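You operate a simulated robot arm through the tools that you are given. There is no shell and no other tool. Be economical: measure what you need, move in short steps, check, and stop when the job is done.

The job below is to be done with a simulated two-armed robot. You get a single attempt, and the scene is never put back.

JOB
Pick up the black chock from the top of the sealing bench with one hand, pass it to the other hand and put it on the upper shelf of the green cart. Set down upright: black chock.

It is judged by the outcome, as a careful person would: the job done as asked, and still so three seconds after it is handed in. It fails if anything else is knocked over, pushed out of place, dropped, spilled or broken.

ROBOT AND FRAMES
Two 6-joint arms with two-finger parallel grippers on one trunk, on a base that drives. Base frame: it is fixed to the floor where the robot stands at the start and does not move with it; the origin is under the middle of the robot, x ahead of it, y to its left, z up; the surface under the hand at the start is at about z = 0.86. Units: m, degrees, N and s.
The left shoulder is at the start at [-0.096, 0.177, 0.781], the right one opposite. With the tool pointing down near the work surface each hand reaches from about 0.1 to 0.68 m from the robot's upright axis, wherever it stands, measured 20 degrees to its own side. Places, roughly: upper shelf of the green cart [-0.1, 2, 0.7]. Payload 1.57 kg a hand.
The TCP of each hand is the grasp point between the finger pads, 0.03 m short of the fingertips. In the tool frame z runs along the fingers and y along their closing line. The gripper opens to 0.08 m. The fingers are 0.017 m wide and 0.012 m thick; the gripper's body (0.04 by 0.082 m) begins 0.08 m behind the TCP.
Orientation is told as [roll, pitch, yaw] about the base's x, y, z axes, in that order, counted from this pose: with the fingers straight down and closing along the base's y, the tool's x points along the base's -x, its y along +y and its z along -z.

CONTROLS
- The arms move only by the tool move_arm. It takes "left_motion", "right_motion" or both (then of equal length, played together; a hand with none holds still); each is a list of rows, each an object (a shift or turn left out is 0, a gripper value left out holds the last) with "translation": the shift along the base's x, y, z in units of 150 mm (1.0 is 150 mm), a list of three; "rot": the turn, a rotation vector about the base's x, y, z in units of 90 degrees (1.0 is 90 degrees), a list of three. In form: [{"translation": [x, y, z], "rot": [wx, wy, wz]}, ...]. A call has 1 to 20 rows; each row is the pose to reach, as a shift and turn from the pose commanded when the call began. "left_claw" and "right_claw" are, for a hand that has rows, the finger opening in m, from 0 to 0.08, set as the call begins (left out, the last holds). A call with a number of a shift or a turn outside -1 to 1 is refused whole. A row lasts 0.2 s, in which the tool goes at most 0.05 m and 8.6 degrees; a call with a longer step from one row to the next is refused whole, and so is a gripper value outside its range. A pose out of reach is approached as far as the arm can. The call stops where the force on the tool passes 40 N (or 10 N more than at its start, if that is more) or the arm is blocked; 0.2 s more then pass. Each finger travels about 0.072 m/s and halts on what it meets, pressing with about 20 N; the grip force reading is that of the motor and also rises with nothing between the fingers. The clock runs only during rows and for 0.2 s after the last one: add rows that repeat a pose to give the fingers time. The reply holds the time, the measured pose of the TCP, the force on the tool along the base axes, the opening and the grip force, in the units named above and with some noise, with the torque about the TCP (base axes, N m) and any sound that the robot's microphone picked up.
- Cameras (640 x 400 px; columns grow to the right, rows downward): "scene" is now at [0.0355, 0.0272, 1.5034]; the picture's right is [0.33, -0.95, 0.00], its down [-0.69, -0.24, -0.68] and it looks along [0.64, 0.22, -0.73] (base axes); focal length 282 px, centre (320, 200). "left" rides on the left gripper at [0.072, 0.007, -0.122] in its tool frame; the picture's right is [-0.09, 1.00, 0.00], its down [-0.84, -0.08, -0.54] and it looks along [-0.54, -0.05, 0.84] (tool axes); focal length 238 px, centre (320, 200). "right" rides on the right gripper at [0.072, -0.007, -0.122] in its tool frame; the picture's right is [0.09, 1.00, 0.00], its down [-0.84, 0.08, -0.54] and it looks along [-0.54, 0.05, 0.84] (tool axes); focal length 238 px, centre (320, 200). There is no depth. A picture from a camera that has moved, and an enlarged one, comes with that camera's place and axes in the base frame and with its lens.
- capture(camera): a new picture of that camera. No time passes.
- lift_body(by): slides the trunk up (or, below 0, down) by that many m; the arms and the scene camera ride with it, the base frame stays. It gives what a move gives, with no picture.
- roll_base(legs): drives the robot by 1 to 6 legs, each [ahead, left, turn to the left] in m, m and degrees, along the robot's own axes; the way and the turn of a leg run together, so that a leg with both is an arc; at most 1.5 m and 180 degrees a leg. The arms and the cameras ride along, it lands a little off, and it stops where it bumps. It gives what a move gives.
- aim_head(pan, tilt): turns the head with the scene camera to pan (to the left, within 143 degrees either way) and tilt (down, from -29 to 69), counted from straight ahead of the robot. It gives what a move gives.
- zoom(camera, box): a new picture of the part [left, top, right, bottom] of that camera's present view, enlarged. No time passes.
- sign_off(): hands the job in; it is judged then, once.

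Go step by step. Nothing tells you exact positions but the pictures and the camera data: compare them with the known pose of the tool, close in by small moves and look again before you grip or let go. The budget is 120 turns and 88 pictures, counting those below and the enlarged ones. Unless the task says otherwise, let go and move clear before handing in, and close with one line.

The tools are called after ">>>" as name(argument=value, ...) on one line, values as JSON. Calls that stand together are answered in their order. move_arm: Moves the arms, as the interface text tells. Its arguments: {"type":"object","properties":{"left_motion":{"type":"array","items":{"type":"object","properties":{"translation":{"type":"array","items":{"type":"number"}},"rot":{"type":"array","items":{"type":"number"}}}}},"left_claw":{"type":"number"},"right_motion":{"type":"array","items":{"type":"object","properties":{"translation":{"type":"array","items":{"type":"number"}},"rot":{"type":"array","items":{"type":"number"}}}}},"right_claw":{"type":"number"}},"required":[]} The other tools are called the same way: lift_body (by) slides the trunk up or down; roll_base (legs) drives the base; aim_head (pan, tilt) turns the head that bears the scene camera; capture (camera) takes a picture; zoom (camera, box) takes an enlarged picture of a part of a camera's view; sign_off () hands the job in.

At the start:

```text
t: 0.0
left_tool_pos: [0.4761, 0.3538, 1.1327]
left_ee_rot: [0.0, 0.0, 0.0]
left_wrist_force: [0.1, 0.1, -0.1]
left_moment: [0.01, -0.01, -0.01]
left_grip_width: 0.0799
left_grasp_force: 0.0
right_tool_pos: [0.3964, -0.1189, 1.1422]
right_ee_rot: [0.0, 0.1, 0.0]
right_wrist_force: [-0.9, 0.5, -0.1]
right_moment: [0.03, 0.0, 0.03]
right_grip_width: 0.08
right_grasp_force: 0.1
trunk travel left (down, up): [-0.225, 0.103]
robot x, y, heading: [-0.0017, 0.0019, 0.1]
head pan, tilt: [19.0, 47.1]
```

scene: 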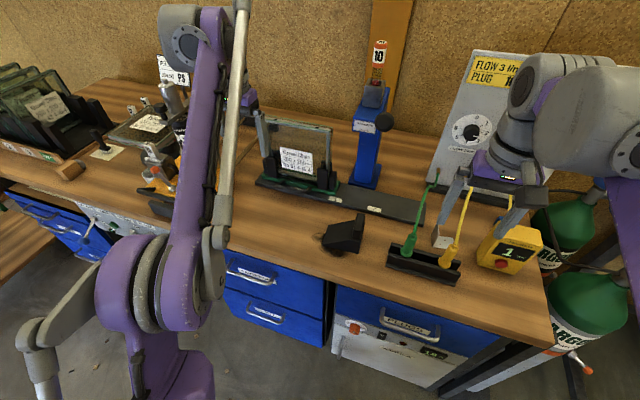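
right: 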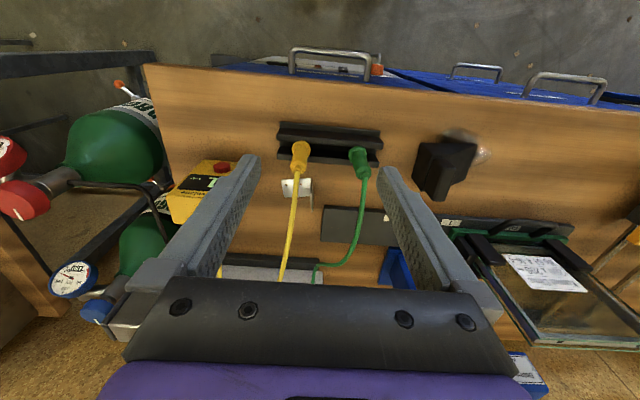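
left: 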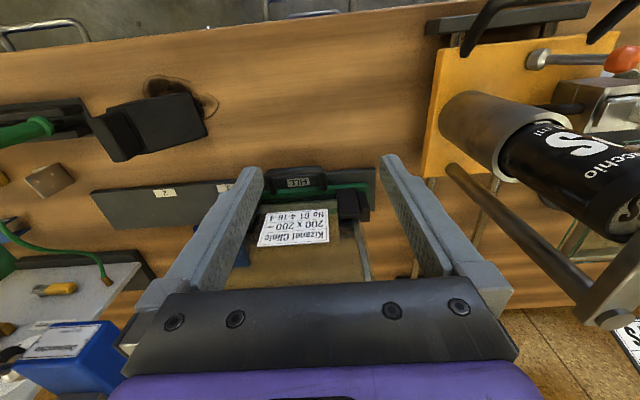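

I see a black wedge-like block on the bench near the front edge, at scene pixel (345,235); it is probably the chock. I'll zoom in from several views to measure it.

>>> zoom(camera="scene", box=[290, 190, 410, 265])

>>> zoom(camera="right", box=[380, 110, 540, 210])

>>> zoom(camera="left", box=[70, 60, 230, 160])

```text
5.33 times, centred on (350, 228) of scene
camera zoom: at [0.0355, 0.0272, 1.5034], right [0.33, -0.95, 0.0], down [-0.69, -0.24, -0.68], along [0.64, 0.22, -0.73], focal length 1504 px, centre (160, 53)
```

zoom: 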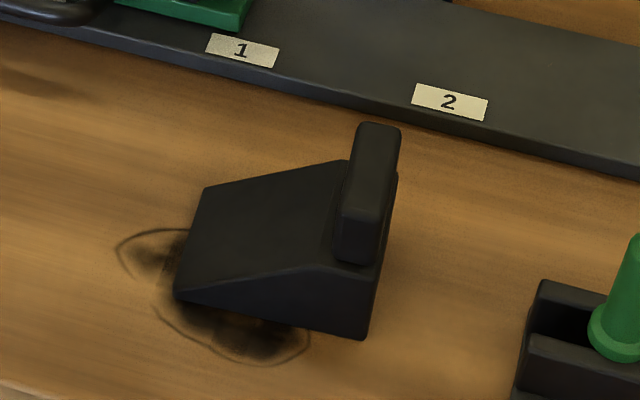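

```text
4.00 times, centred on (460, 160) of right
camera zoom: at [0.3237, -0.1259, 1.2639], right [-0.09, 1.0, 0.0], down [0.84, 0.08, 0.54], along [0.54, 0.05, -0.84], focal length 953 px, centre (-240, 360)
```

zoom: 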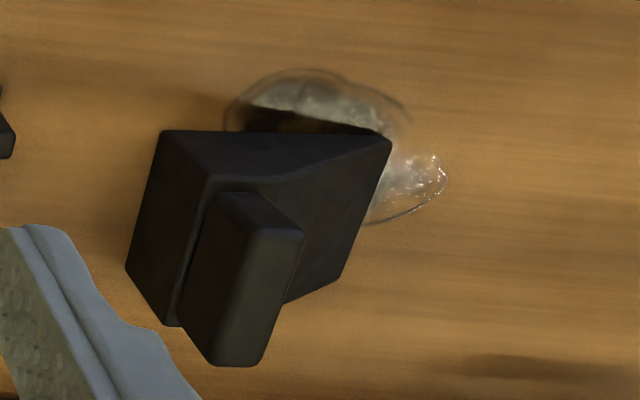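

```text
4.00 times, centred on (150, 110) of left
camera zoom: at [0.4033, 0.3601, 1.2549], right [0.09, 1.0, 0.0], down [0.84, -0.08, 0.54], along [0.54, -0.05, -0.84], focal length 953 px, centre (1000, 560)
```

zoom: 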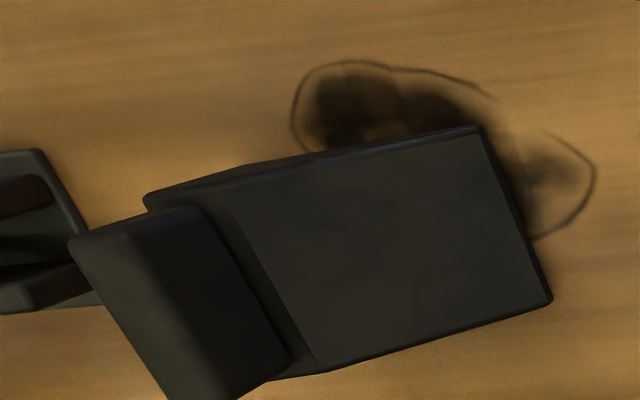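

The chock is a black wedge about 0.10 × 0.065 m and roughly 0.09 m high. A rib stands on its tall right-hand end at about (0.48, 0.077), with the rib top near z 0.95, and the thin end points to +y. I'll have the left hand tilt 45° and grip the body across x, then the right hand takes the rib from above; first I turn the left hand.

>>> move_arm(left_motion=[{"rot": [0, 0, 0.09]}, {"rot": [0, 0, 0.18]}, {"rot": [0, 0, 0.27]}, {"rot": [0, 0, 0.36]}, {"rot": [0, 0, 0.45]}, {"rot": [0, 0, 0.54]}, {"rot": [0, 0, 0.63]}, {"rot": [0, 0, 0.72]}, {"rot": [0, 0, 0.81]}, {"rot": [0, 0, 0.9]}, {"rot": [0, 0, 0.99]}, {"rot": [0, 0, 1.0]}], left_claw=0.08)

```text
t: 2.6
left_tool_pos: [0.4758, 0.3545, 1.1331]
left_ee_rot: [0.0, -0.1, 90.1]
left_wrist_force: [0.3, 0.6, -0.4]
left_moment: [0.01, 0.03, 0.04]
left_grip_width: 0.0803
left_grasp_force: 0.2
right_tool_pos: [0.396, -0.121, 1.1424]
right_ee_rot: [0.1, -0.1, 0.0]
right_wrist_force: [0.2, -0.1, 0.4]
right_moment: [0.02, 0.0, -0.01]
right_grip_width: 0.0801
right_grasp_force: 0.0
trunk travel left (down, up): [-0.225, 0.103]
robot x, y, heading: [0.001, 0.0036, -0.1]
head pan, tilt: [19.0, 47.1]
```

The left hand is now yawed by 90°. Next I tilt it 45° about x and bring it closer to the chock.

>>> move_arm(left_motion=[{"translation": [0, -0.15, 0], "rot": [-0.09, 0, 0]}, {"translation": [0, -0.3, 0], "rot": [-0.18, 0, 0]}, {"translation": [0, -0.45, -0.05], "rot": [-0.27, 0, 0]}, {"translation": [0, -0.6, -0.15], "rot": [-0.36, 0, 0]}, {"translation": [0, -0.75, -0.3], "rot": [-0.45, 0, 0]}, {"translation": [0, -0.9, -0.45], "rot": [-0.5, 0, 0]}, {"translation": [0, -1.0, -0.5], "rot": [-0.5, 0, 0]}, {"translation": [0, -1.0, -0.5], "rot": [-0.5, 0, 0]}])

>>> capture(camera="left")

>>> capture(camera="scene")

```text
t: 4.4
left_tool_pos: [0.4759, 0.2026, 1.056]
left_ee_rot: [0.0, 44.9, 90.0]
left_wrist_force: [0.4, -0.4, -0.8]
left_moment: [-0.01, 0.04, -0.01]
left_grip_width: 0.0799
left_grasp_force: 0.0
right_tool_pos: [0.3958, -0.1205, 1.1434]
right_ee_rot: [0.0, 0.0, 0.1]
right_wrist_force: [0.2, -0.6, -1.0]
right_moment: [-0.01, 0.01, -0.01]
right_grip_width: 0.08
right_grasp_force: 0.1
trunk travel left (down, up): [-0.225, 0.103]
robot x, y, heading: [0.0032, 0.001, -0.1]
head pan, tilt: [19.0, 47.1]
```

```text
81 pictures are left
camera left: at [0.4691, 0.2384, 1.1938], right [-1.0, 0.06, -0.06], down [0.08, 0.97, -0.21], along [0.05, -0.21, -0.98], focal length 238 px, centre (320, 200)
```

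left: 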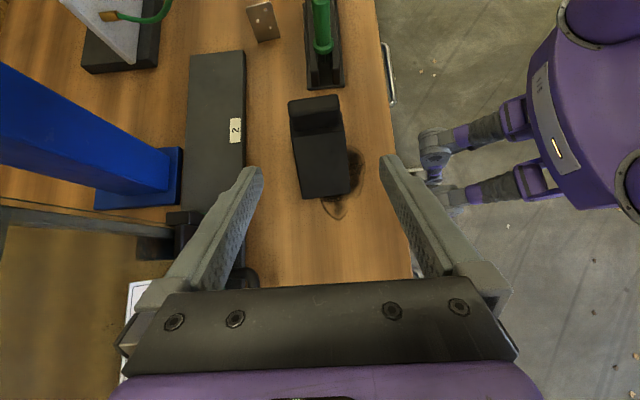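

```text
80 pictures are left
camera scene: at [0.0356, 0.0274, 1.5035], right [0.33, -0.95, 0.0], down [-0.69, -0.24, -0.68], along [0.64, 0.22, -0.73], focal length 282 px, centre (320, 200)
```

scene: 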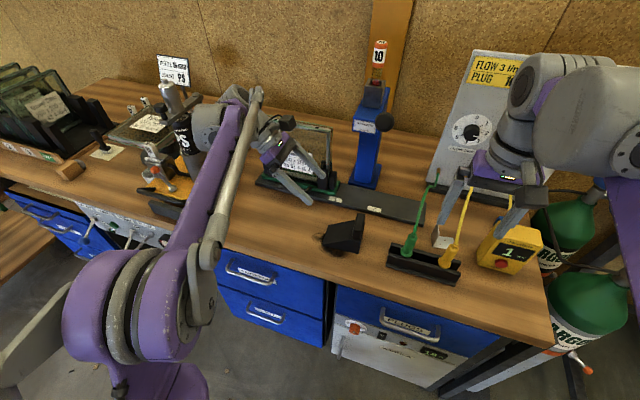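

The left hand camera now looks down on the chock. I'll zoom in to measure it exactly.

>>> zoom(camera="left", box=[240, 80, 400, 230])

```text
2.67 times, centred on (320, 155) of left
camera zoom: at [0.4691, 0.2384, 1.1938], right [-1.0, 0.06, -0.06], down [0.08, 0.97, -0.21], along [0.05, -0.21, -0.98], focal length 636 px, centre (320, 320)
```

zoom: 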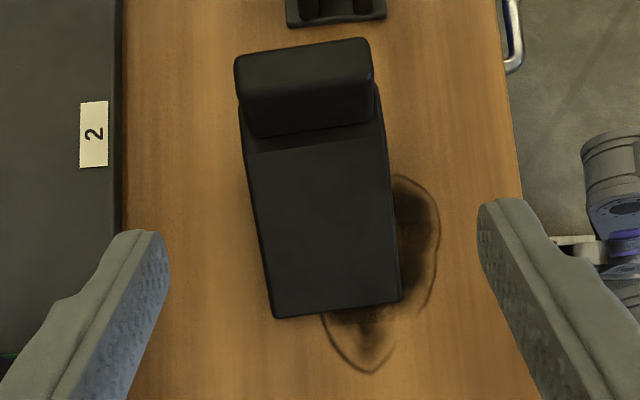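

The chock's body is 0.067 m wide, centred near x 0.478, and yawed about +3.5°. I'll move to a pre-grasp pose 6 cm back along the tool axis and check it.

>>> move_arm(left_motion=[{"translation": [0.005, -0.08, -0.2], "rot": [0, 0, 0.02]}, {"translation": [0.013, -0.16, -0.45], "rot": [0, 0, 0.039]}, {"translation": [0.013, -0.25, -0.7], "rot": [0, 0, 0.039]}, {"translation": [0.013, -0.25, -0.773], "rot": [0, 0, 0.039]}, {"translation": [0.013, -0.25, -0.773], "rot": [0, 0, 0.039]}])

>>> capture(camera="left")

>>> zoom(camera="scene", box=[240, 140, 400, 280])

```text
t: 5.6
left_tool_pos: [0.4757, 0.1631, 0.9395]
left_ee_rot: [0.0, 45.0, 93.6]
left_wrist_force: [0.1, -0.6, 0.0]
left_moment: [0.0, -0.05, 0.01]
left_grip_width: 0.0797
left_grasp_force: 0.1
right_tool_pos: [0.396, -0.1192, 1.1432]
right_ee_rot: [0.0, 0.0, 0.0]
right_wrist_force: [0.9, 0.3, -0.2]
right_moment: [0.02, 0.0, 0.0]
right_grip_width: 0.08
right_grasp_force: 0.0
trunk travel left (down, up): [-0.225, 0.103]
robot x, y, heading: [0.0016, -0.0029, -0.1]
head pan, tilt: [19.0, 47.1]
```

```text
78 pictures are left
camera left: at [0.4666, 0.1982, 1.0772], right [-1.0, 0.0, -0.07], down [0.02, 0.98, -0.21], along [0.06, -0.21, -0.98], focal length 238 px, centre (320, 200)
```

left: 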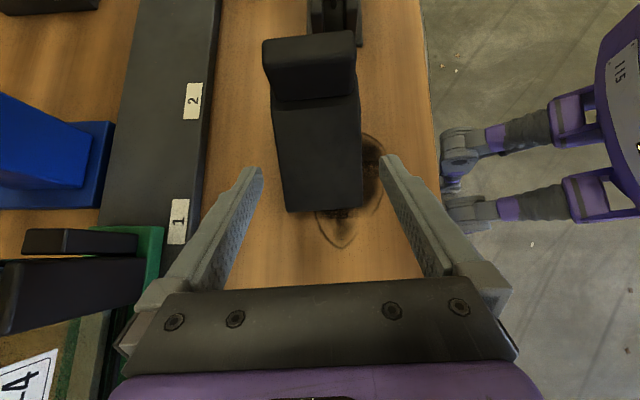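

```text
2.86 times, centred on (320, 210) of scene
camera zoom: at [0.0355, 0.0271, 1.5035], right [0.33, -0.95, 0.0], down [-0.69, -0.24, -0.68], along [0.64, 0.22, -0.73], focal length 806 px, centre (320, 171)
```

zoom: 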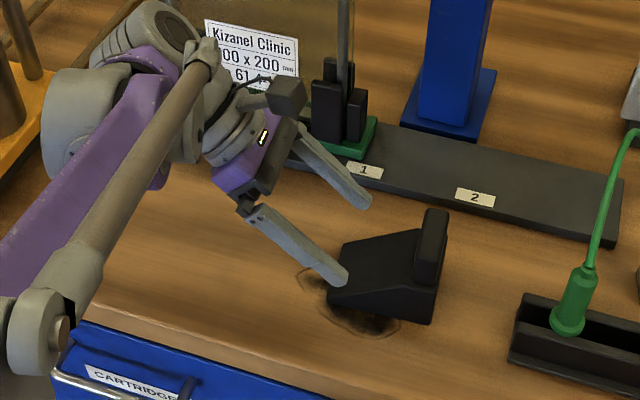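

The alignment looks good, with the fingers straddling the body. I'll advance along the tool axis in small steps, still open.

>>> move_arm(left_motion=[{"translation": [0.003, -0.07, -0.075]}, {"translation": [0.006, -0.14, -0.15]}, {"translation": [0.01, -0.21, -0.23]}, {"translation": [0.013, -0.26, -0.28]}, {"translation": [0.013, -0.287, -0.31]}, {"translation": [0.013, -0.287, -0.31]}])

>>> capture(camera="left")

>>> zoom(camera="scene", box=[270, 170, 400, 270])

>>> zoom(camera="right", box=[380, 90, 600, 230])

```text
t: 7.0
left_tool_pos: [0.48, 0.122, 0.8943]
left_ee_rot: [0.0, 45.0, 93.5]
left_wrist_force: [-0.8, 0.5, -0.1]
left_moment: [-0.02, 0.01, -0.02]
left_grip_width: 0.0798
left_grasp_force: 0.0
right_tool_pos: [0.3962, -0.1188, 1.1426]
right_ee_rot: [0.0, 0.0, 0.0]
right_wrist_force: [-1.2, -0.4, -0.5]
right_moment: [0.0, 0.01, -0.01]
right_grip_width: 0.0798
right_grasp_force: 0.1
trunk travel left (down, up): [-0.225, 0.103]
robot x, y, heading: [0.0028, 0.0022, -0.2]
head pan, tilt: [19.0, 47.1]
```

```text
76 pictures are left
camera left: at [0.4704, 0.1576, 1.0319], right [-1.0, 0.0, -0.07], down [0.02, 0.98, -0.21], along [0.06, -0.21, -0.98], focal length 238 px, centre (320, 200)
```

left: 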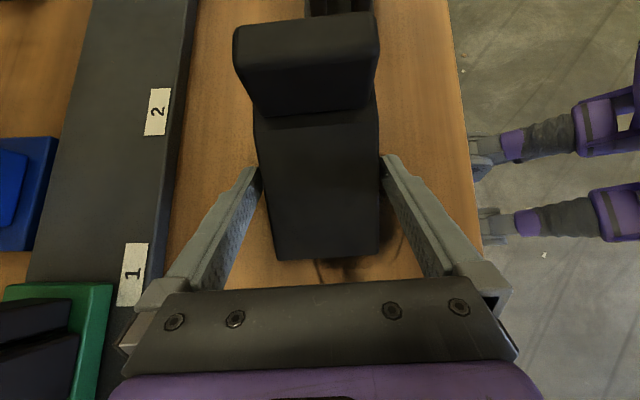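

```text
4.00 times, centred on (335, 220) of scene
camera zoom: at [0.0355, 0.0272, 1.5035], right [0.33, -0.95, 0.0], down [-0.69, -0.24, -0.68], along [0.64, 0.22, -0.73], focal length 1128 px, centre (260, 120)
```

zoom: 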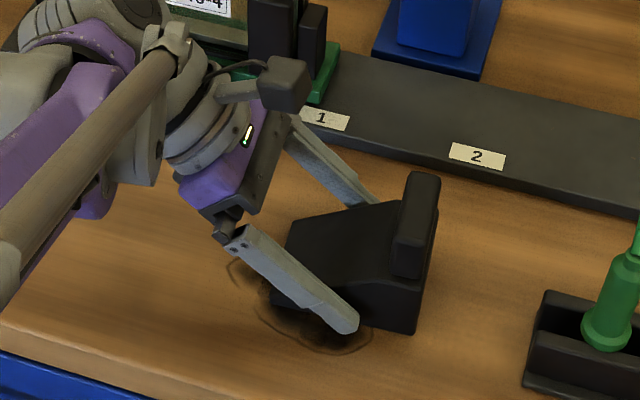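

```text
2.86 times, centred on (490, 160) of right
camera zoom: at [0.3237, -0.1259, 1.2639], right [-0.09, 1.0, 0.0], down [0.84, 0.08, 0.54], along [0.54, 0.05, -0.84], focal length 681 px, centre (-166, 314)
```

zoom: 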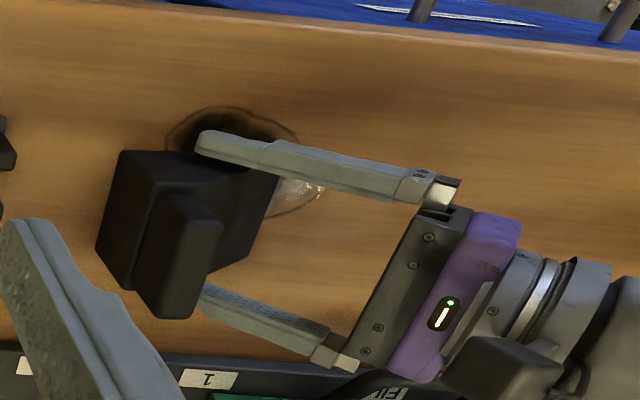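

The fingers straddle the body evenly. I'll close the left hand.

>>> move_arm(left_motion=[{}, {}, {}, {}], left_claw=0.05)

>>> capture(camera="left")

```text
t: 8.0
left_tool_pos: [0.479, 0.1221, 0.8947]
left_ee_rot: [0.0, 45.0, 93.5]
left_wrist_force: [-0.8, 0.4, -0.5]
left_moment: [0.01, 0.09, -0.01]
left_grip_width: 0.07
left_grasp_force: 19.6
right_tool_pos: [0.3959, -0.1199, 1.1418]
right_ee_rot: [0.1, 0.1, 0.0]
right_wrist_force: [0.3, -0.5, 0.3]
right_moment: [0.03, 0.02, 0.01]
right_grip_width: 0.08
right_grasp_force: 0.0
trunk travel left (down, up): [-0.225, 0.103]
robot x, y, heading: [-0.0004, 0.0012, -0.0]
head pan, tilt: [19.0, 47.1]
```

```text
73 pictures are left
camera left: at [0.4704, 0.1576, 1.0319], right [-1.0, 0.0, -0.07], down [0.02, 0.98, -0.21], along [0.06, -0.21, -0.98], focal length 238 px, centre (320, 200)
```

left: 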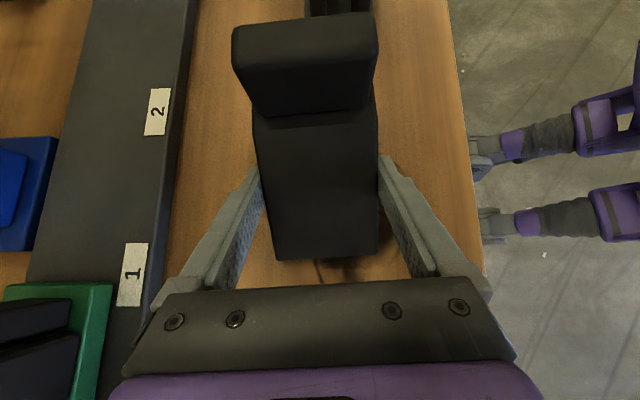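

It is gripped at 0.070 m. I'll lift it 3 cm and check for slip.

>>> move_arm(left_motion=[{"translation": [0, 0, 0.03]}, {"translation": [0, 0, 0.07]}, {"translation": [0, 0, 0.13]}, {"translation": [0, 0, 0.2]}, {"translation": [0, 0, 0.2]}], left_claw=0.0)

>>> capture(camera="left")

>>> zoom(camera="scene", box=[270, 170, 400, 270])

```text
t: 9.2
left_tool_pos: [0.4799, 0.1224, 0.9249]
left_ee_rot: [0.1, 45.1, 93.5]
left_wrist_force: [0.3, -1.0, -2.8]
left_moment: [0.12, 0.0, -0.02]
left_grip_width: 0.0696
left_grasp_force: 20.0
right_tool_pos: [0.3965, -0.1189, 1.1418]
right_ee_rot: [0.0, 0.0, -0.1]
right_wrist_force: [-0.2, -0.5, -0.9]
right_moment: [0.03, 0.03, -0.01]
right_grip_width: 0.0799
right_grasp_force: 0.0
trunk travel left (down, up): [-0.225, 0.103]
robot x, y, heading: [0.0018, -0.0055, -0.4]
head pan, tilt: [19.0, 47.1]
```

```text
72 pictures are left
camera left: at [0.4704, 0.1579, 1.0625], right [-1.0, 0.0, -0.06], down [0.02, 0.98, -0.21], along [0.06, -0.21, -0.98], focal length 238 px, centre (320, 200)
```

left: 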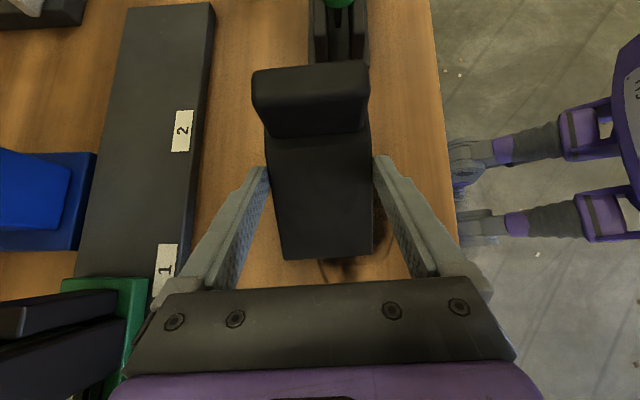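

```text
4.00 times, centred on (335, 220) of scene
camera zoom: at [0.0359, 0.0272, 1.5034], right [0.33, -0.95, 0.0], down [-0.69, -0.24, -0.68], along [0.64, 0.22, -0.73], focal length 1128 px, centre (260, 120)
```

zoom: 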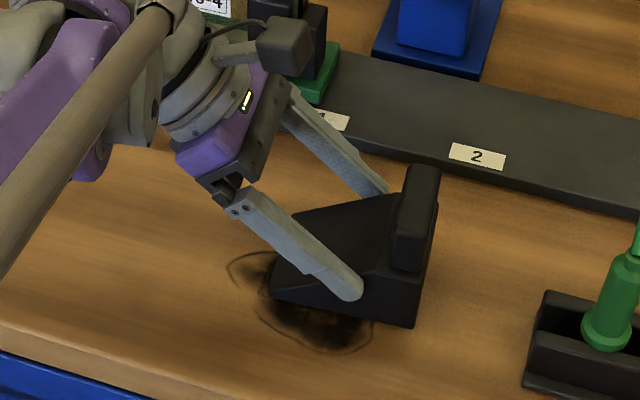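

The fingers rose 30 mm but the chock rose only about 6 mm, so the body's sides are slippery (the puddle looks like oil). I'll lower back, let go, and use the rib instead.

>>> move_arm(left_motion=[{"translation": [0, 0, -0.06]}, {"translation": [0, 0, -0.12]}, {"translation": [0, 0, -0.17]}, {"translation": [0, 0, -0.2]}, {"translation": [0, 0, -0.2]}])

>>> capture(camera="left")

>>> zoom(camera="scene", box=[270, 170, 400, 270])

```text
t: 9.9
left_tool_pos: [0.4781, 0.1234, 0.9094]
left_ee_rot: [0.0, 45.4, 93.5]
left_wrist_force: [-4.1, 1.8, 13.3]
left_moment: [-0.03, 0.27, -0.42]
left_grip_width: 0.0697
left_grasp_force: 20.0
right_tool_pos: [0.3936, -0.1196, 1.1423]
right_ee_rot: [0.0, -0.1, 0.2]
right_wrist_force: [1.2, 0.1, 0.4]
right_moment: [-0.01, 0.02, 0.0]
right_grip_width: 0.08
right_grasp_force: 0.1
trunk travel left (down, up): [-0.225, 0.103]
robot x, y, heading: [-0.0009, -0.0014, -0.0]
head pan, tilt: [19.0, 47.1]
stopped in row 3 (left hand): the force on the tool passed its limit at 50 N (the readings are from after the stop); the commanded pose is now the measured one
```

```text
70 pictures are left
camera left: at [0.4696, 0.1586, 1.0468], right [-1.0, 0.0, -0.07], down [0.02, 0.98, -0.21], along [0.06, -0.22, -0.97], focal length 238 px, centre (320, 200)
```

left: 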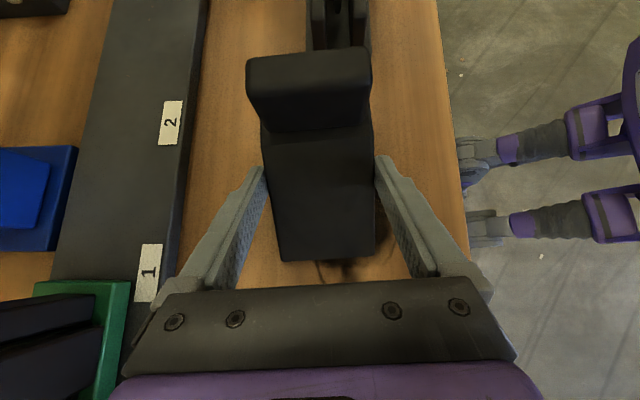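

```text
4.00 times, centred on (335, 220) of scene
camera zoom: at [0.0337, 0.0272, 1.5034], right [0.33, -0.95, 0.0], down [-0.69, -0.24, -0.68], along [0.64, 0.22, -0.73], focal length 1128 px, centre (260, 120)
```

zoom: 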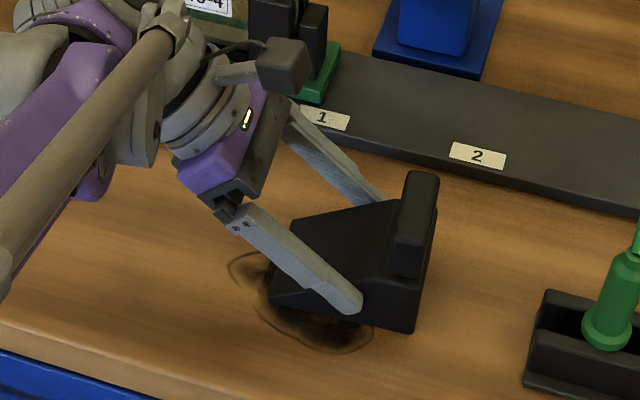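

Lowering met the bench early with a firm push, so the grip isn't frictionless. The chock may have been stuck by sealant and then come free. I'll lift again slowly to test.

>>> move_arm(left_motion=[{"translation": [0, 0, 0.01]}, {"translation": [0, 0, 0.02]}, {"translation": [0, 0, 0.035]}, {"translation": [0, 0, 0.05]}, {"translation": [0, 0, 0.065]}, {"translation": [0, 0, 0.08]}, {"translation": [0, 0, 0.1]}, {"translation": [0, 0, 0.1]}, {"translation": [0, 0, 0.1]}])

>>> capture(camera="left")

>>> zoom(camera="scene", box=[270, 170, 400, 270])

>>> zoom(camera="right", box=[380, 90, 600, 230])

```text
t: 11.9
left_tool_pos: [0.4798, 0.1227, 0.9229]
left_ee_rot: [0.1, 45.3, 93.5]
left_wrist_force: [-0.6, -0.4, -4.4]
left_moment: [0.08, -0.03, 0.02]
left_grip_width: 0.0697
left_grasp_force: 20.1
right_tool_pos: [0.3964, -0.1196, 1.1428]
right_ee_rot: [0.0, 0.1, 0.1]
right_wrist_force: [-0.2, -0.1, 0.2]
right_moment: [0.02, 0.02, -0.02]
right_grip_width: 0.0801
right_grasp_force: 0.0
trunk travel left (down, up): [-0.225, 0.103]
robot x, y, heading: [0.0009, 0.0033, -0.4]
head pan, tilt: [19.0, 47.1]
```

```text
68 pictures are left
camera left: at [0.4715, 0.1578, 1.0604], right [-1.0, 0.0, -0.07], down [0.02, 0.98, -0.21], along [0.06, -0.21, -0.97], focal length 238 px, centre (320, 200)
```

left: 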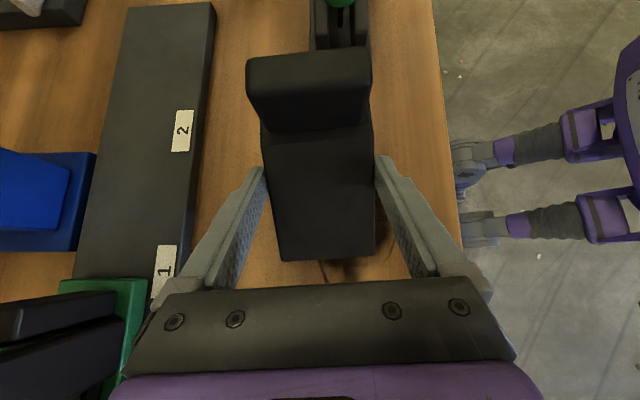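

```text
4.00 times, centred on (335, 220) of scene
camera zoom: at [0.0358, 0.0273, 1.5034], right [0.33, -0.95, 0.0], down [-0.69, -0.24, -0.68], along [0.64, 0.22, -0.73], focal length 1128 px, centre (260, 120)
```

zoom: 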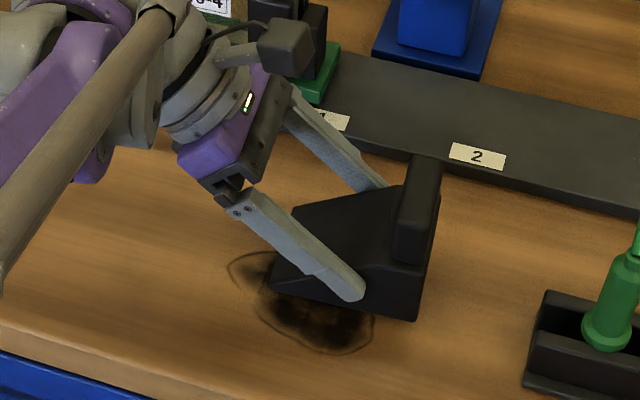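

```text
2.86 times, centred on (490, 160) of right
camera zoom: at [0.3239, -0.1257, 1.2638], right [-0.09, 1.0, 0.0], down [0.84, 0.08, 0.54], along [0.54, 0.05, -0.84], focal length 681 px, centre (-166, 314)
```

zoom: 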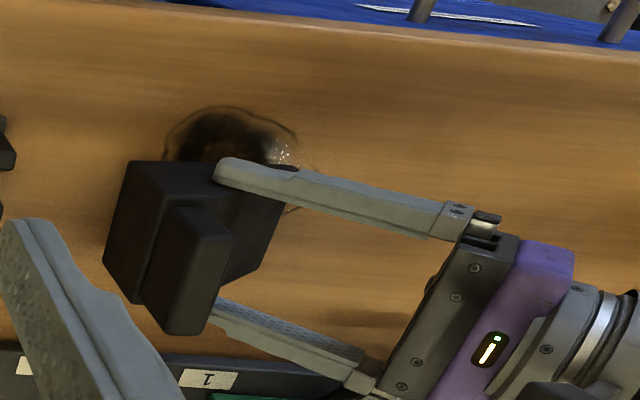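

The chock rose with the fingers this time: it had been stuck to the bench and is now free and held, at about 3–4 N. I'll lift it clear for the hand-over.

>>> move_arm(left_motion=[{"translation": [0, 0, 0.05]}, {"translation": [0, 0, 0.15]}, {"translation": [0, 0, 0.3]}, {"translation": [0, 0, 0.45]}, {"translation": [0, 0, 0.6]}, {"translation": [0, 0, 0.72]}, {"translation": [0, 0, 0.8]}, {"translation": [0, 0, 0.8]}, {"translation": [0, 0, 0.8]}])

>>> capture(camera="left")

>>> capture(camera="scene")

>>> capture(camera="right")

```text
t: 13.9
left_tool_pos: [0.4793, 0.1226, 1.0432]
left_ee_rot: [0.0, 45.3, 93.5]
left_wrist_force: [-0.6, -0.2, -3.2]
left_moment: [0.1, 0.02, 0.01]
left_grip_width: 0.0697
left_grasp_force: 20.4
right_tool_pos: [0.3956, -0.1199, 1.1424]
right_ee_rot: [0.0, 0.0, 0.0]
right_wrist_force: [0.2, 0.9, 1.4]
right_moment: [-0.01, 0.01, 0.01]
right_grip_width: 0.08
right_grasp_force: 0.1
trunk travel left (down, up): [-0.225, 0.103]
robot x, y, heading: [0.0014, -0.002, 0.2]
head pan, tilt: [19.0, 47.1]
```

```text
65 pictures are left
camera left: at [0.4703, 0.159, 1.1811], right [-1.0, 0.0, -0.07], down [0.02, 0.98, -0.21], along [0.06, -0.21, -0.97], focal length 238 px, centre (320, 200)
```

left: 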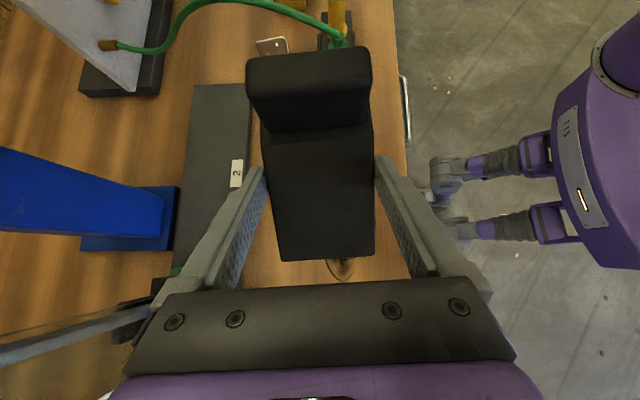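

```text
64 pictures are left
camera scene: at [0.0357, 0.0273, 1.5034], right [0.33, -0.95, 0.0], down [-0.69, -0.24, -0.68], along [0.64, 0.22, -0.73], focal length 282 px, centre (320, 200)
```

scene: 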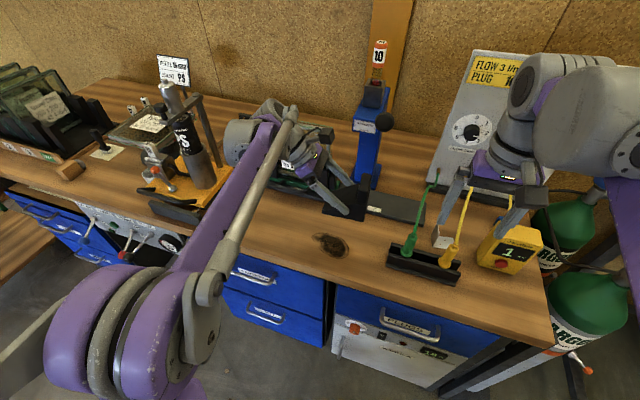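

```text
63 pictures are left
camera right: at [0.3239, -0.1257, 1.2639], right [-0.09, 1.0, 0.0], down [0.84, 0.08, 0.54], along [0.54, 0.05, -0.84], focal length 238 px, centre (320, 200)
```

right: 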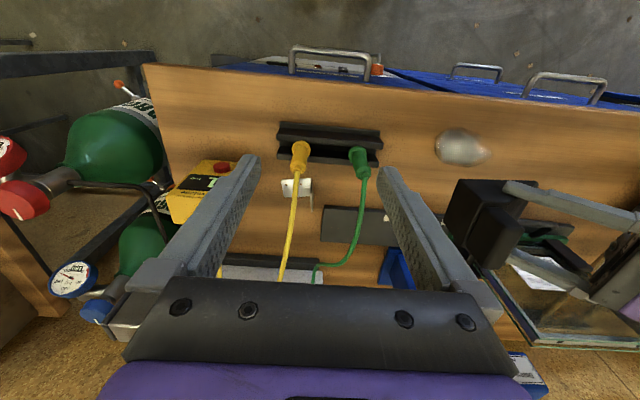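

The chock is held steadily. I'll locate the rib precisely for the right hand.

>>> zoom(camera="left", box=[230, 30, 390, 150])

>>> zoom(camera="scene", box=[290, 150, 400, 240])

>>> zoom(camera="right", box=[420, 150, 580, 290])

```text
3.33 times, centred on (310, 90) of left
camera zoom: at [0.4703, 0.159, 1.1811], right [-1.0, 0.0, -0.07], down [0.02, 0.98, -0.21], along [0.06, -0.21, -0.97], focal length 794 px, centre (353, 567)
```

zoom: 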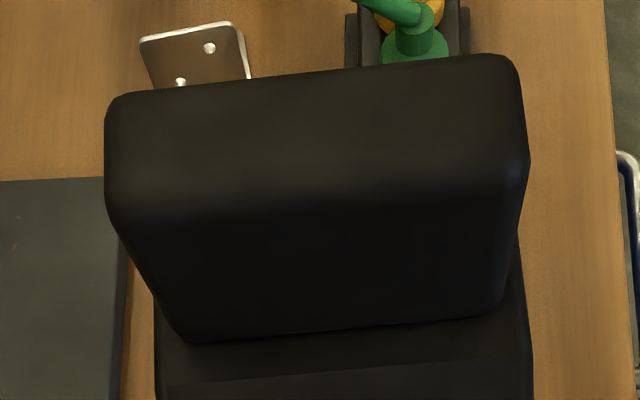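

```text
4.44 times, centred on (345, 195) of scene
camera zoom: at [0.0357, 0.0273, 1.5034], right [0.33, -0.95, 0.0], down [-0.69, -0.24, -0.68], along [0.64, 0.22, -0.73], focal length 1254 px, centre (209, 222)
```

zoom: 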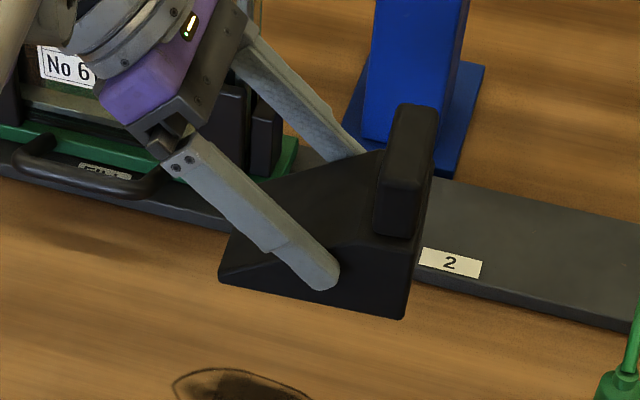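

```text
2.86 times, centred on (500, 220) of right
camera zoom: at [0.3239, -0.1257, 1.2639], right [-0.09, 1.0, 0.0], down [0.84, 0.08, 0.54], along [0.54, 0.05, -0.84], focal length 681 px, centre (-194, 143)
```

zoom: 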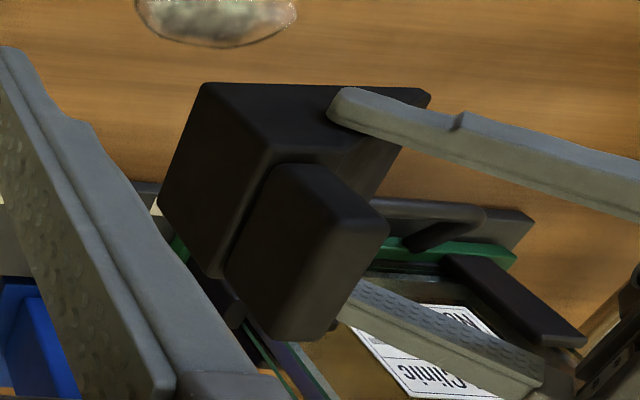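

The rib top centre is at about (0.480, 0.079, 1.088), 19 mm thick and 55 mm long. I'll bring the right hand over it with a narrower opening, first stopping short of the spot.

>>> move_arm(right_motion=[{"translation": [0.1, 0.15, 0.1], "rot": [0, 0, 0.02]}, {"translation": [0.2, 0.32, 0.2], "rot": [0, 0, 0.039]}, {"translation": [0.35, 0.5, 0.25], "rot": [0, 0, 0.039]}, {"translation": [0.5, 0.68, 0.25], "rot": [0, 0, 0.039]}, {"translation": [0.56, 0.85, 0.25], "rot": [0, 0, 0.039]}, {"translation": [0.56, 0.95, 0.25], "rot": [0, 0, 0.039]}, {"translation": [0.56, 1.0, 0.25], "rot": [0, 0, 0.039]}, {"translation": [0.56, 1.0, 0.25], "rot": [0, 0, 0.039]}], right_claw=0.05)

>>> capture(camera="right")

>>> zoom(camera="scene", box=[240, 100, 440, 250])

```text
t: 15.7
left_tool_pos: [0.48, 0.1239, 1.0428]
left_ee_rot: [0.1, 45.3, 93.5]
left_wrist_force: [0.1, -0.2, -3.4]
left_moment: [0.11, 0.0, -0.01]
left_grip_width: 0.0698
left_grasp_force: 19.2
right_tool_pos: [0.4664, 0.0274, 1.1654]
right_ee_rot: [0.0, 0.1, 3.6]
right_wrist_force: [1.4, 0.0, 0.2]
right_moment: [-0.01, 0.0, 0.0]
right_grip_width: 0.0502
right_grasp_force: 0.0
right hand out of reach, approached as far as the arm can: row 4, 5, 6, 7, 8
trunk travel left (down, up): [-0.225, 0.103]
robot x, y, heading: [0.0001, -0.0013, 0.1]
head pan, tilt: [19.0, 47.1]
```

```text
59 pictures are left
camera right: at [0.3939, 0.0161, 1.2861], right [-0.15, 0.99, 0.0], down [0.83, 0.13, 0.54], along [0.54, 0.08, -0.84], focal length 238 px, centre (320, 200)
```

right: 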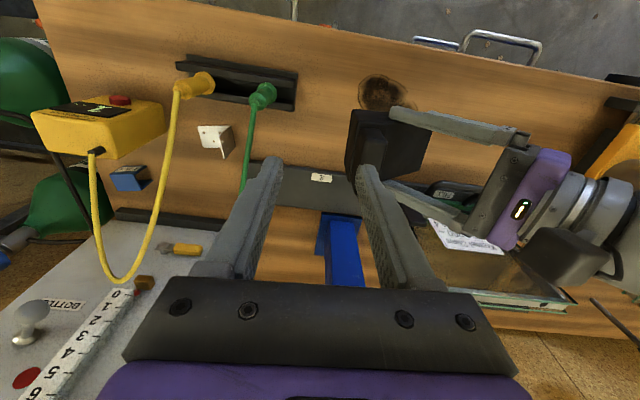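

```text
2.67 times, centred on (340, 175) of scene
camera zoom: at [0.0363, 0.0272, 1.5034], right [0.33, -0.95, 0.0], down [-0.69, -0.24, -0.68], along [0.64, 0.22, -0.73], focal length 752 px, centre (267, 267)
```

zoom: 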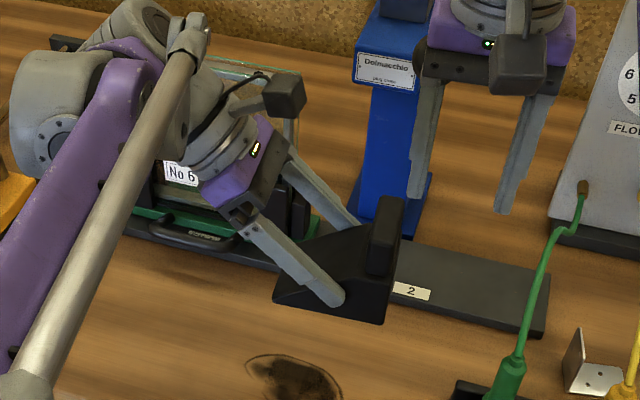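

The right hand can't reach that far, so I'll back it off and bring the chock nearer the robot.

>>> move_arm(right_motion=[{"translation": [-0.15, -0.2, 0]}, {"translation": [-0.35, -0.4, 0]}, {"translation": [-0.55, -0.6, 0]}, {"translation": [-0.7, -0.8, 0]}, {"translation": [-0.8, -0.95, 0]}, {"translation": [-0.8, -0.95, 0]}])

>>> move_arm(left_motion=[{"translation": [-0.08, -0.02, 0]}, {"translation": [-0.2, -0.06, 0]}, {"translation": [-0.35, -0.12, 0]}, {"translation": [-0.5, -0.17, 0]}, {"translation": [-0.65, -0.22, 0]}, {"translation": [-0.77, -0.25, 0]}, {"translation": [-0.83, -0.25, 0]}, {"translation": [-0.83, -0.25, 0]}, {"translation": [-0.83, -0.25, 0]}])

>>> capture(camera="scene")

>>> capture(camera="left")

```text
t: 17.1
left_tool_pos: [0.4795, 0.1233, 1.0441]
left_ee_rot: [0.1, 45.3, 93.6]
left_wrist_force: [-0.1, -0.3, -3.6]
left_moment: [0.09, 0.01, -0.01]
left_grip_width: 0.0702
left_grasp_force: 19.8
right_tool_pos: [0.3447, -0.1217, 1.1663]
right_ee_rot: [0.0, 0.0, 3.4]
right_wrist_force: [0.5, -0.1, 0.0]
right_moment: [-0.02, 0.04, -0.02]
right_grip_width: 0.05
right_grasp_force: 0.2
trunk travel left (down, up): [-0.225, 0.103]
robot x, y, heading: [-0.001, -0.0007, 0.3]
head pan, tilt: [19.0, 47.1]
```

```text
t: 19.1
left_tool_pos: [0.3559, 0.0845, 1.0422]
left_ee_rot: [0.0, 45.3, 93.6]
left_wrist_force: [-0.1, -0.7, -4.6]
left_moment: [0.11, 0.02, -0.03]
left_grip_width: 0.0699
left_grasp_force: 20.1
right_tool_pos: [0.3432, -0.1215, 1.1664]
right_ee_rot: [0.0, 0.1, 3.4]
right_wrist_force: [0.5, 0.3, 0.5]
right_moment: [-0.03, 0.01, 0.0]
right_grip_width: 0.0502
right_grasp_force: 0.2
trunk travel left (down, up): [-0.225, 0.103]
robot x, y, heading: [-0.0022, -0.0018, -0.3]
head pan, tilt: [19.0, 47.1]
```

```text
57 pictures are left
camera scene: at [0.0356, 0.0273, 1.5034], right [0.33, -0.95, 0.0], down [-0.69, -0.24, -0.68], along [0.64, 0.22, -0.73], focal length 282 px, centre (320, 200)
```

scene: 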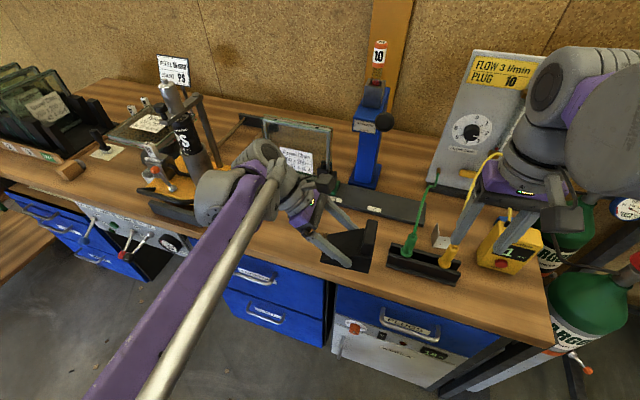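

```text
56 pictures are left
camera left: at [0.3464, 0.1209, 1.1797], right [-1.0, 0.0, -0.07], down [0.02, 0.98, -0.21], along [0.06, -0.21, -0.97], focal length 238 px, centre (320, 200)
```

left: 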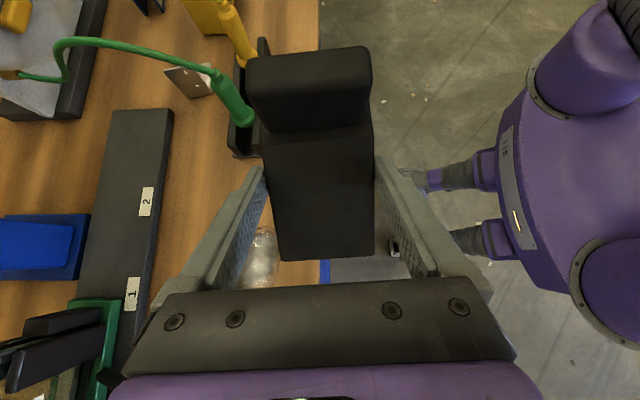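

The chock's rib is now near (0.357, 0.040, 1.087). I'll bring the right hand in beside it at height and check.

>>> move_arm(right_motion=[{"translation": [0.03, 0.15, 0]}, {"translation": [0.06, 0.35, 0]}, {"translation": [0.09, 0.55, 0]}, {"translation": [0.09, 0.72, 0]}, {"translation": [0.09, 0.83, 0]}, {"translation": [0.09, 0.83, 0]}])

>>> capture(camera="right")

>>> capture(camera="left")

>>> zoom(camera="scene", box=[260, 150, 460, 300])

```text
t: 20.5
left_tool_pos: [0.3557, 0.0854, 1.0422]
left_ee_rot: [0.1, 45.3, 93.6]
left_wrist_force: [-0.6, -0.2, -3.0]
left_moment: [0.11, -0.02, 0.01]
left_grip_width: 0.0699
left_grasp_force: 20.0
right_tool_pos: [0.3572, 0.0066, 1.1664]
right_ee_rot: [-0.1, 0.0, 3.4]
right_wrist_force: [0.3, 0.4, -1.0]
right_moment: [-0.04, -0.02, 0.0]
right_grip_width: 0.05
right_grasp_force: 0.1
trunk travel left (down, up): [-0.225, 0.103]
robot x, y, heading: [0.0006, 0.003, 0.3]
head pan, tilt: [19.0, 47.1]
```

```text
55 pictures are left
camera right: at [0.2853, -0.005, 1.287], right [-0.15, 0.99, 0.0], down [0.83, 0.13, 0.54], along [0.54, 0.08, -0.84], focal length 238 px, centre (320, 200)
```

right: 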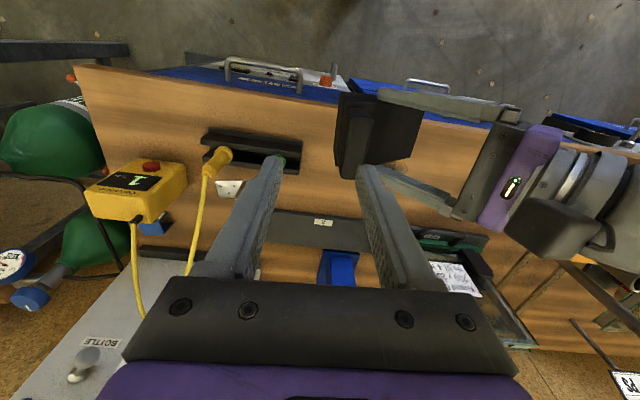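

```text
54 pictures are left
camera left: at [0.3465, 0.1207, 1.1797], right [-1.0, 0.0, -0.07], down [0.02, 0.98, -0.21], along [0.06, -0.21, -0.97], focal length 238 px, centre (320, 200)
```

left: 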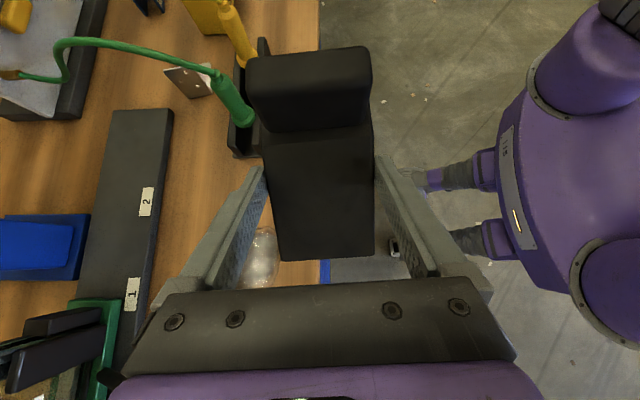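

```text
2.67 times, centred on (360, 225) of scene
camera zoom: at [0.0356, 0.027, 1.5034], right [0.33, -0.95, 0.0], down [-0.69, -0.24, -0.68], along [0.64, 0.22, -0.73], focal length 752 px, centre (213, 133)
```

zoom: 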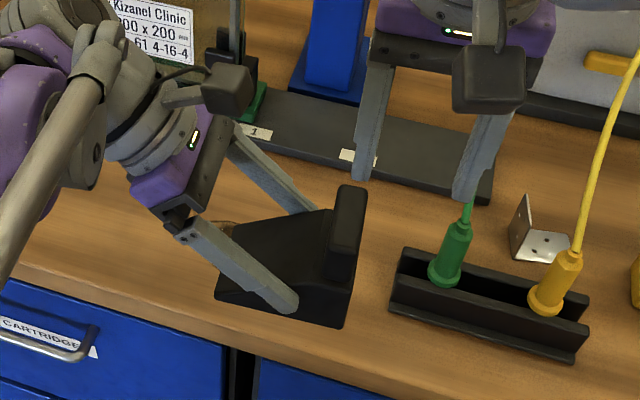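

Both hands are clear of each other. I'll slide the right hand over the rib and check from its own camera.

>>> move_arm(right_motion=[{"translation": [0, 0.1, 0]}, {"translation": [0, 0.2, 0]}, {"translation": [0, 0.227, 0]}, {"translation": [0, 0.227, 0]}])

>>> zoom(camera="right", box=[220, 80, 420, 220])

>>> zoom(camera="scene", box=[260, 150, 460, 300])

>>> capture(camera="left")

```text
t: 21.5
left_tool_pos: [0.3543, 0.0849, 1.0422]
left_ee_rot: [-0.1, 45.4, 93.6]
left_wrist_force: [-0.5, -0.4, -4.1]
left_moment: [0.11, 0.01, 0.0]
left_grip_width: 0.07
left_grasp_force: 20.5
right_tool_pos: [0.3561, 0.0414, 1.1668]
right_ee_rot: [0.0, 0.0, 3.5]
right_wrist_force: [0.5, -0.3, -0.1]
right_moment: [0.01, -0.01, 0.04]
right_grip_width: 0.0497
right_grasp_force: 0.1
trunk travel left (down, up): [-0.225, 0.103]
robot x, y, heading: [0.0027, 0.0013, 0.2]
head pan, tilt: [19.0, 47.1]
```

```text
2.86 times, centred on (320, 150) of right
camera zoom: at [0.2847, 0.031, 1.2872], right [-0.15, 0.99, 0.0], down [0.83, 0.13, 0.54], along [0.54, 0.08, -0.84], focal length 681 px, centre (320, 343)
```

zoom: 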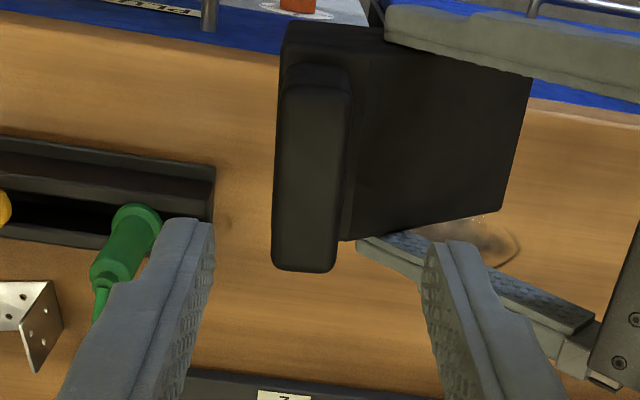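

```text
2.67 times, centred on (360, 225) of scene
camera zoom: at [0.0357, 0.0273, 1.5034], right [0.33, -0.95, 0.0], down [-0.69, -0.24, -0.68], along [0.64, 0.22, -0.73], focal length 752 px, centre (213, 133)
```

zoom: 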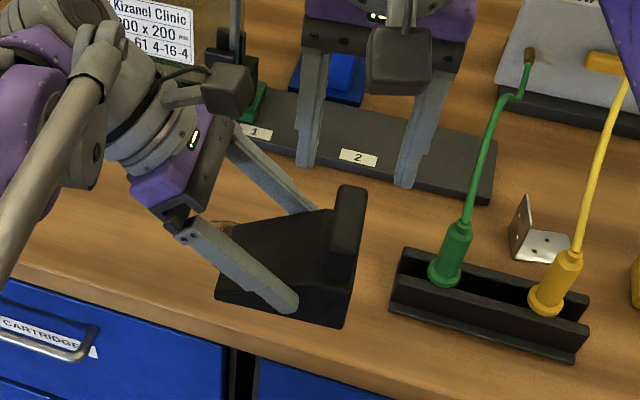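

```text
50 pictures are left
camera left: at [0.3466, 0.1209, 1.1797], right [-1.0, 0.0, -0.07], down [0.02, 0.98, -0.21], along [0.06, -0.21, -0.97], focal length 238 px, centre (320, 200)
```

left: 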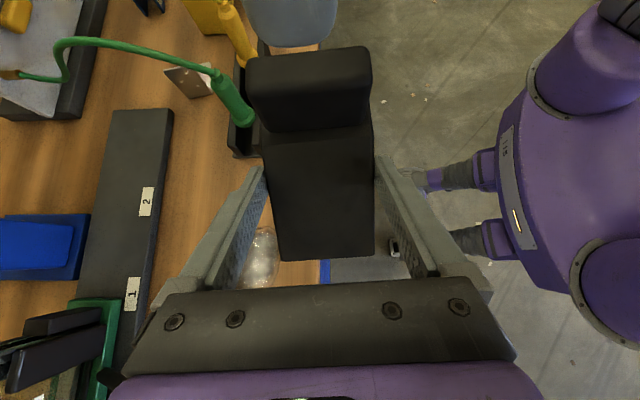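

The rib sits between the right fingers, about 2 mm toward −y of their centre. I'll descend so the fingertips straddle the rib without touching the body.

>>> move_arm(right_motion=[{"translation": [0, -0.013, -0.1]}, {"translation": [0, -0.013, -0.2]}, {"translation": [0, -0.013, -0.3]}, {"translation": [0, -0.013, -0.4]}, {"translation": [0, -0.013, -0.46]}, {"translation": [0, -0.013, -0.495]}, {"translation": [0, -0.013, -0.495]}])

>>> zoom(camera="right", box=[220, 80, 420, 220])

>>> zoom(camera="scene", box=[260, 150, 460, 300])

>>> capture(camera="left")

```text
t: 23.1
left_tool_pos: [0.3556, 0.0856, 1.0419]
left_ee_rot: [0.0, 45.3, 93.5]
left_wrist_force: [-0.1, -0.1, -3.1]
left_moment: [0.08, 0.01, 0.02]
left_grip_width: 0.0697
left_grasp_force: 19.9
right_tool_pos: [0.3578, 0.0383, 1.0916]
right_ee_rot: [0.0, 0.0, 3.5]
right_wrist_force: [1.0, -0.1, -0.2]
right_moment: [0.01, -0.01, -0.04]
right_grip_width: 0.0502
right_grasp_force: 0.2
trunk travel left (down, up): [-0.225, 0.103]
robot x, y, heading: [0.0014, -0.0038, -0.3]
head pan, tilt: [19.0, 47.1]
```

```text
2.86 times, centred on (320, 150) of right
camera zoom: at [0.2861, 0.028, 1.2122], right [-0.15, 0.99, 0.0], down [0.83, 0.13, 0.54], along [0.54, 0.08, -0.84], focal length 681 px, centre (320, 343)
```

zoom: 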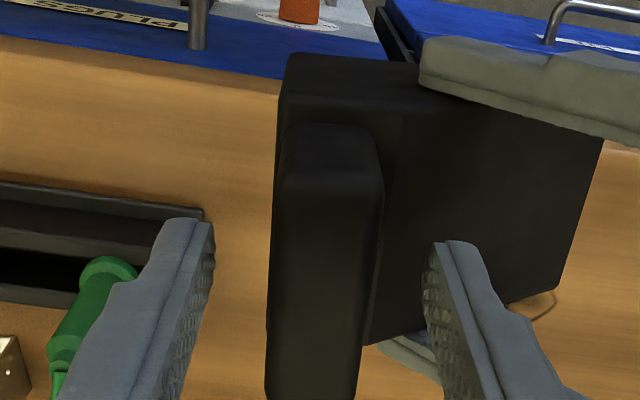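

```text
2.67 times, centred on (360, 225) of scene
camera zoom: at [0.0357, 0.0273, 1.5034], right [0.33, -0.95, 0.0], down [-0.69, -0.24, -0.68], along [0.64, 0.22, -0.73], focal length 752 px, centre (213, 133)
```

zoom: 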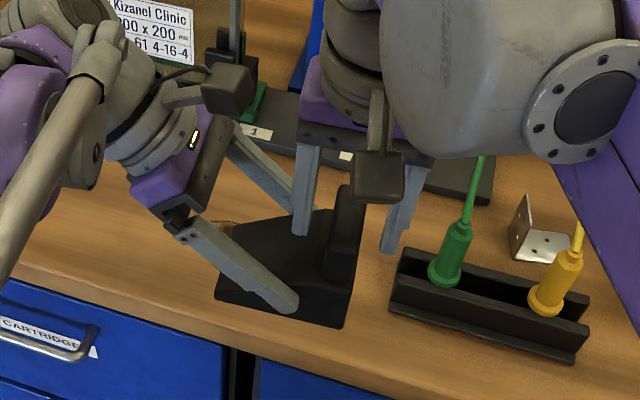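

```text
47 pictures are left
camera left: at [0.3466, 0.1209, 1.1797], right [-1.0, 0.0, -0.07], down [0.02, 0.98, -0.21], along [0.06, -0.21, -0.97], focal length 238 px, centre (320, 200)
```

left: 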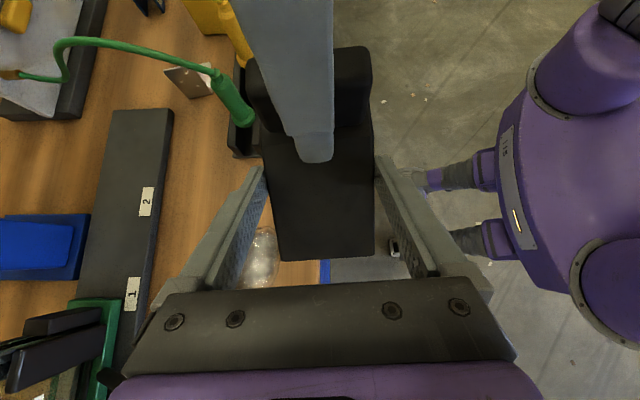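

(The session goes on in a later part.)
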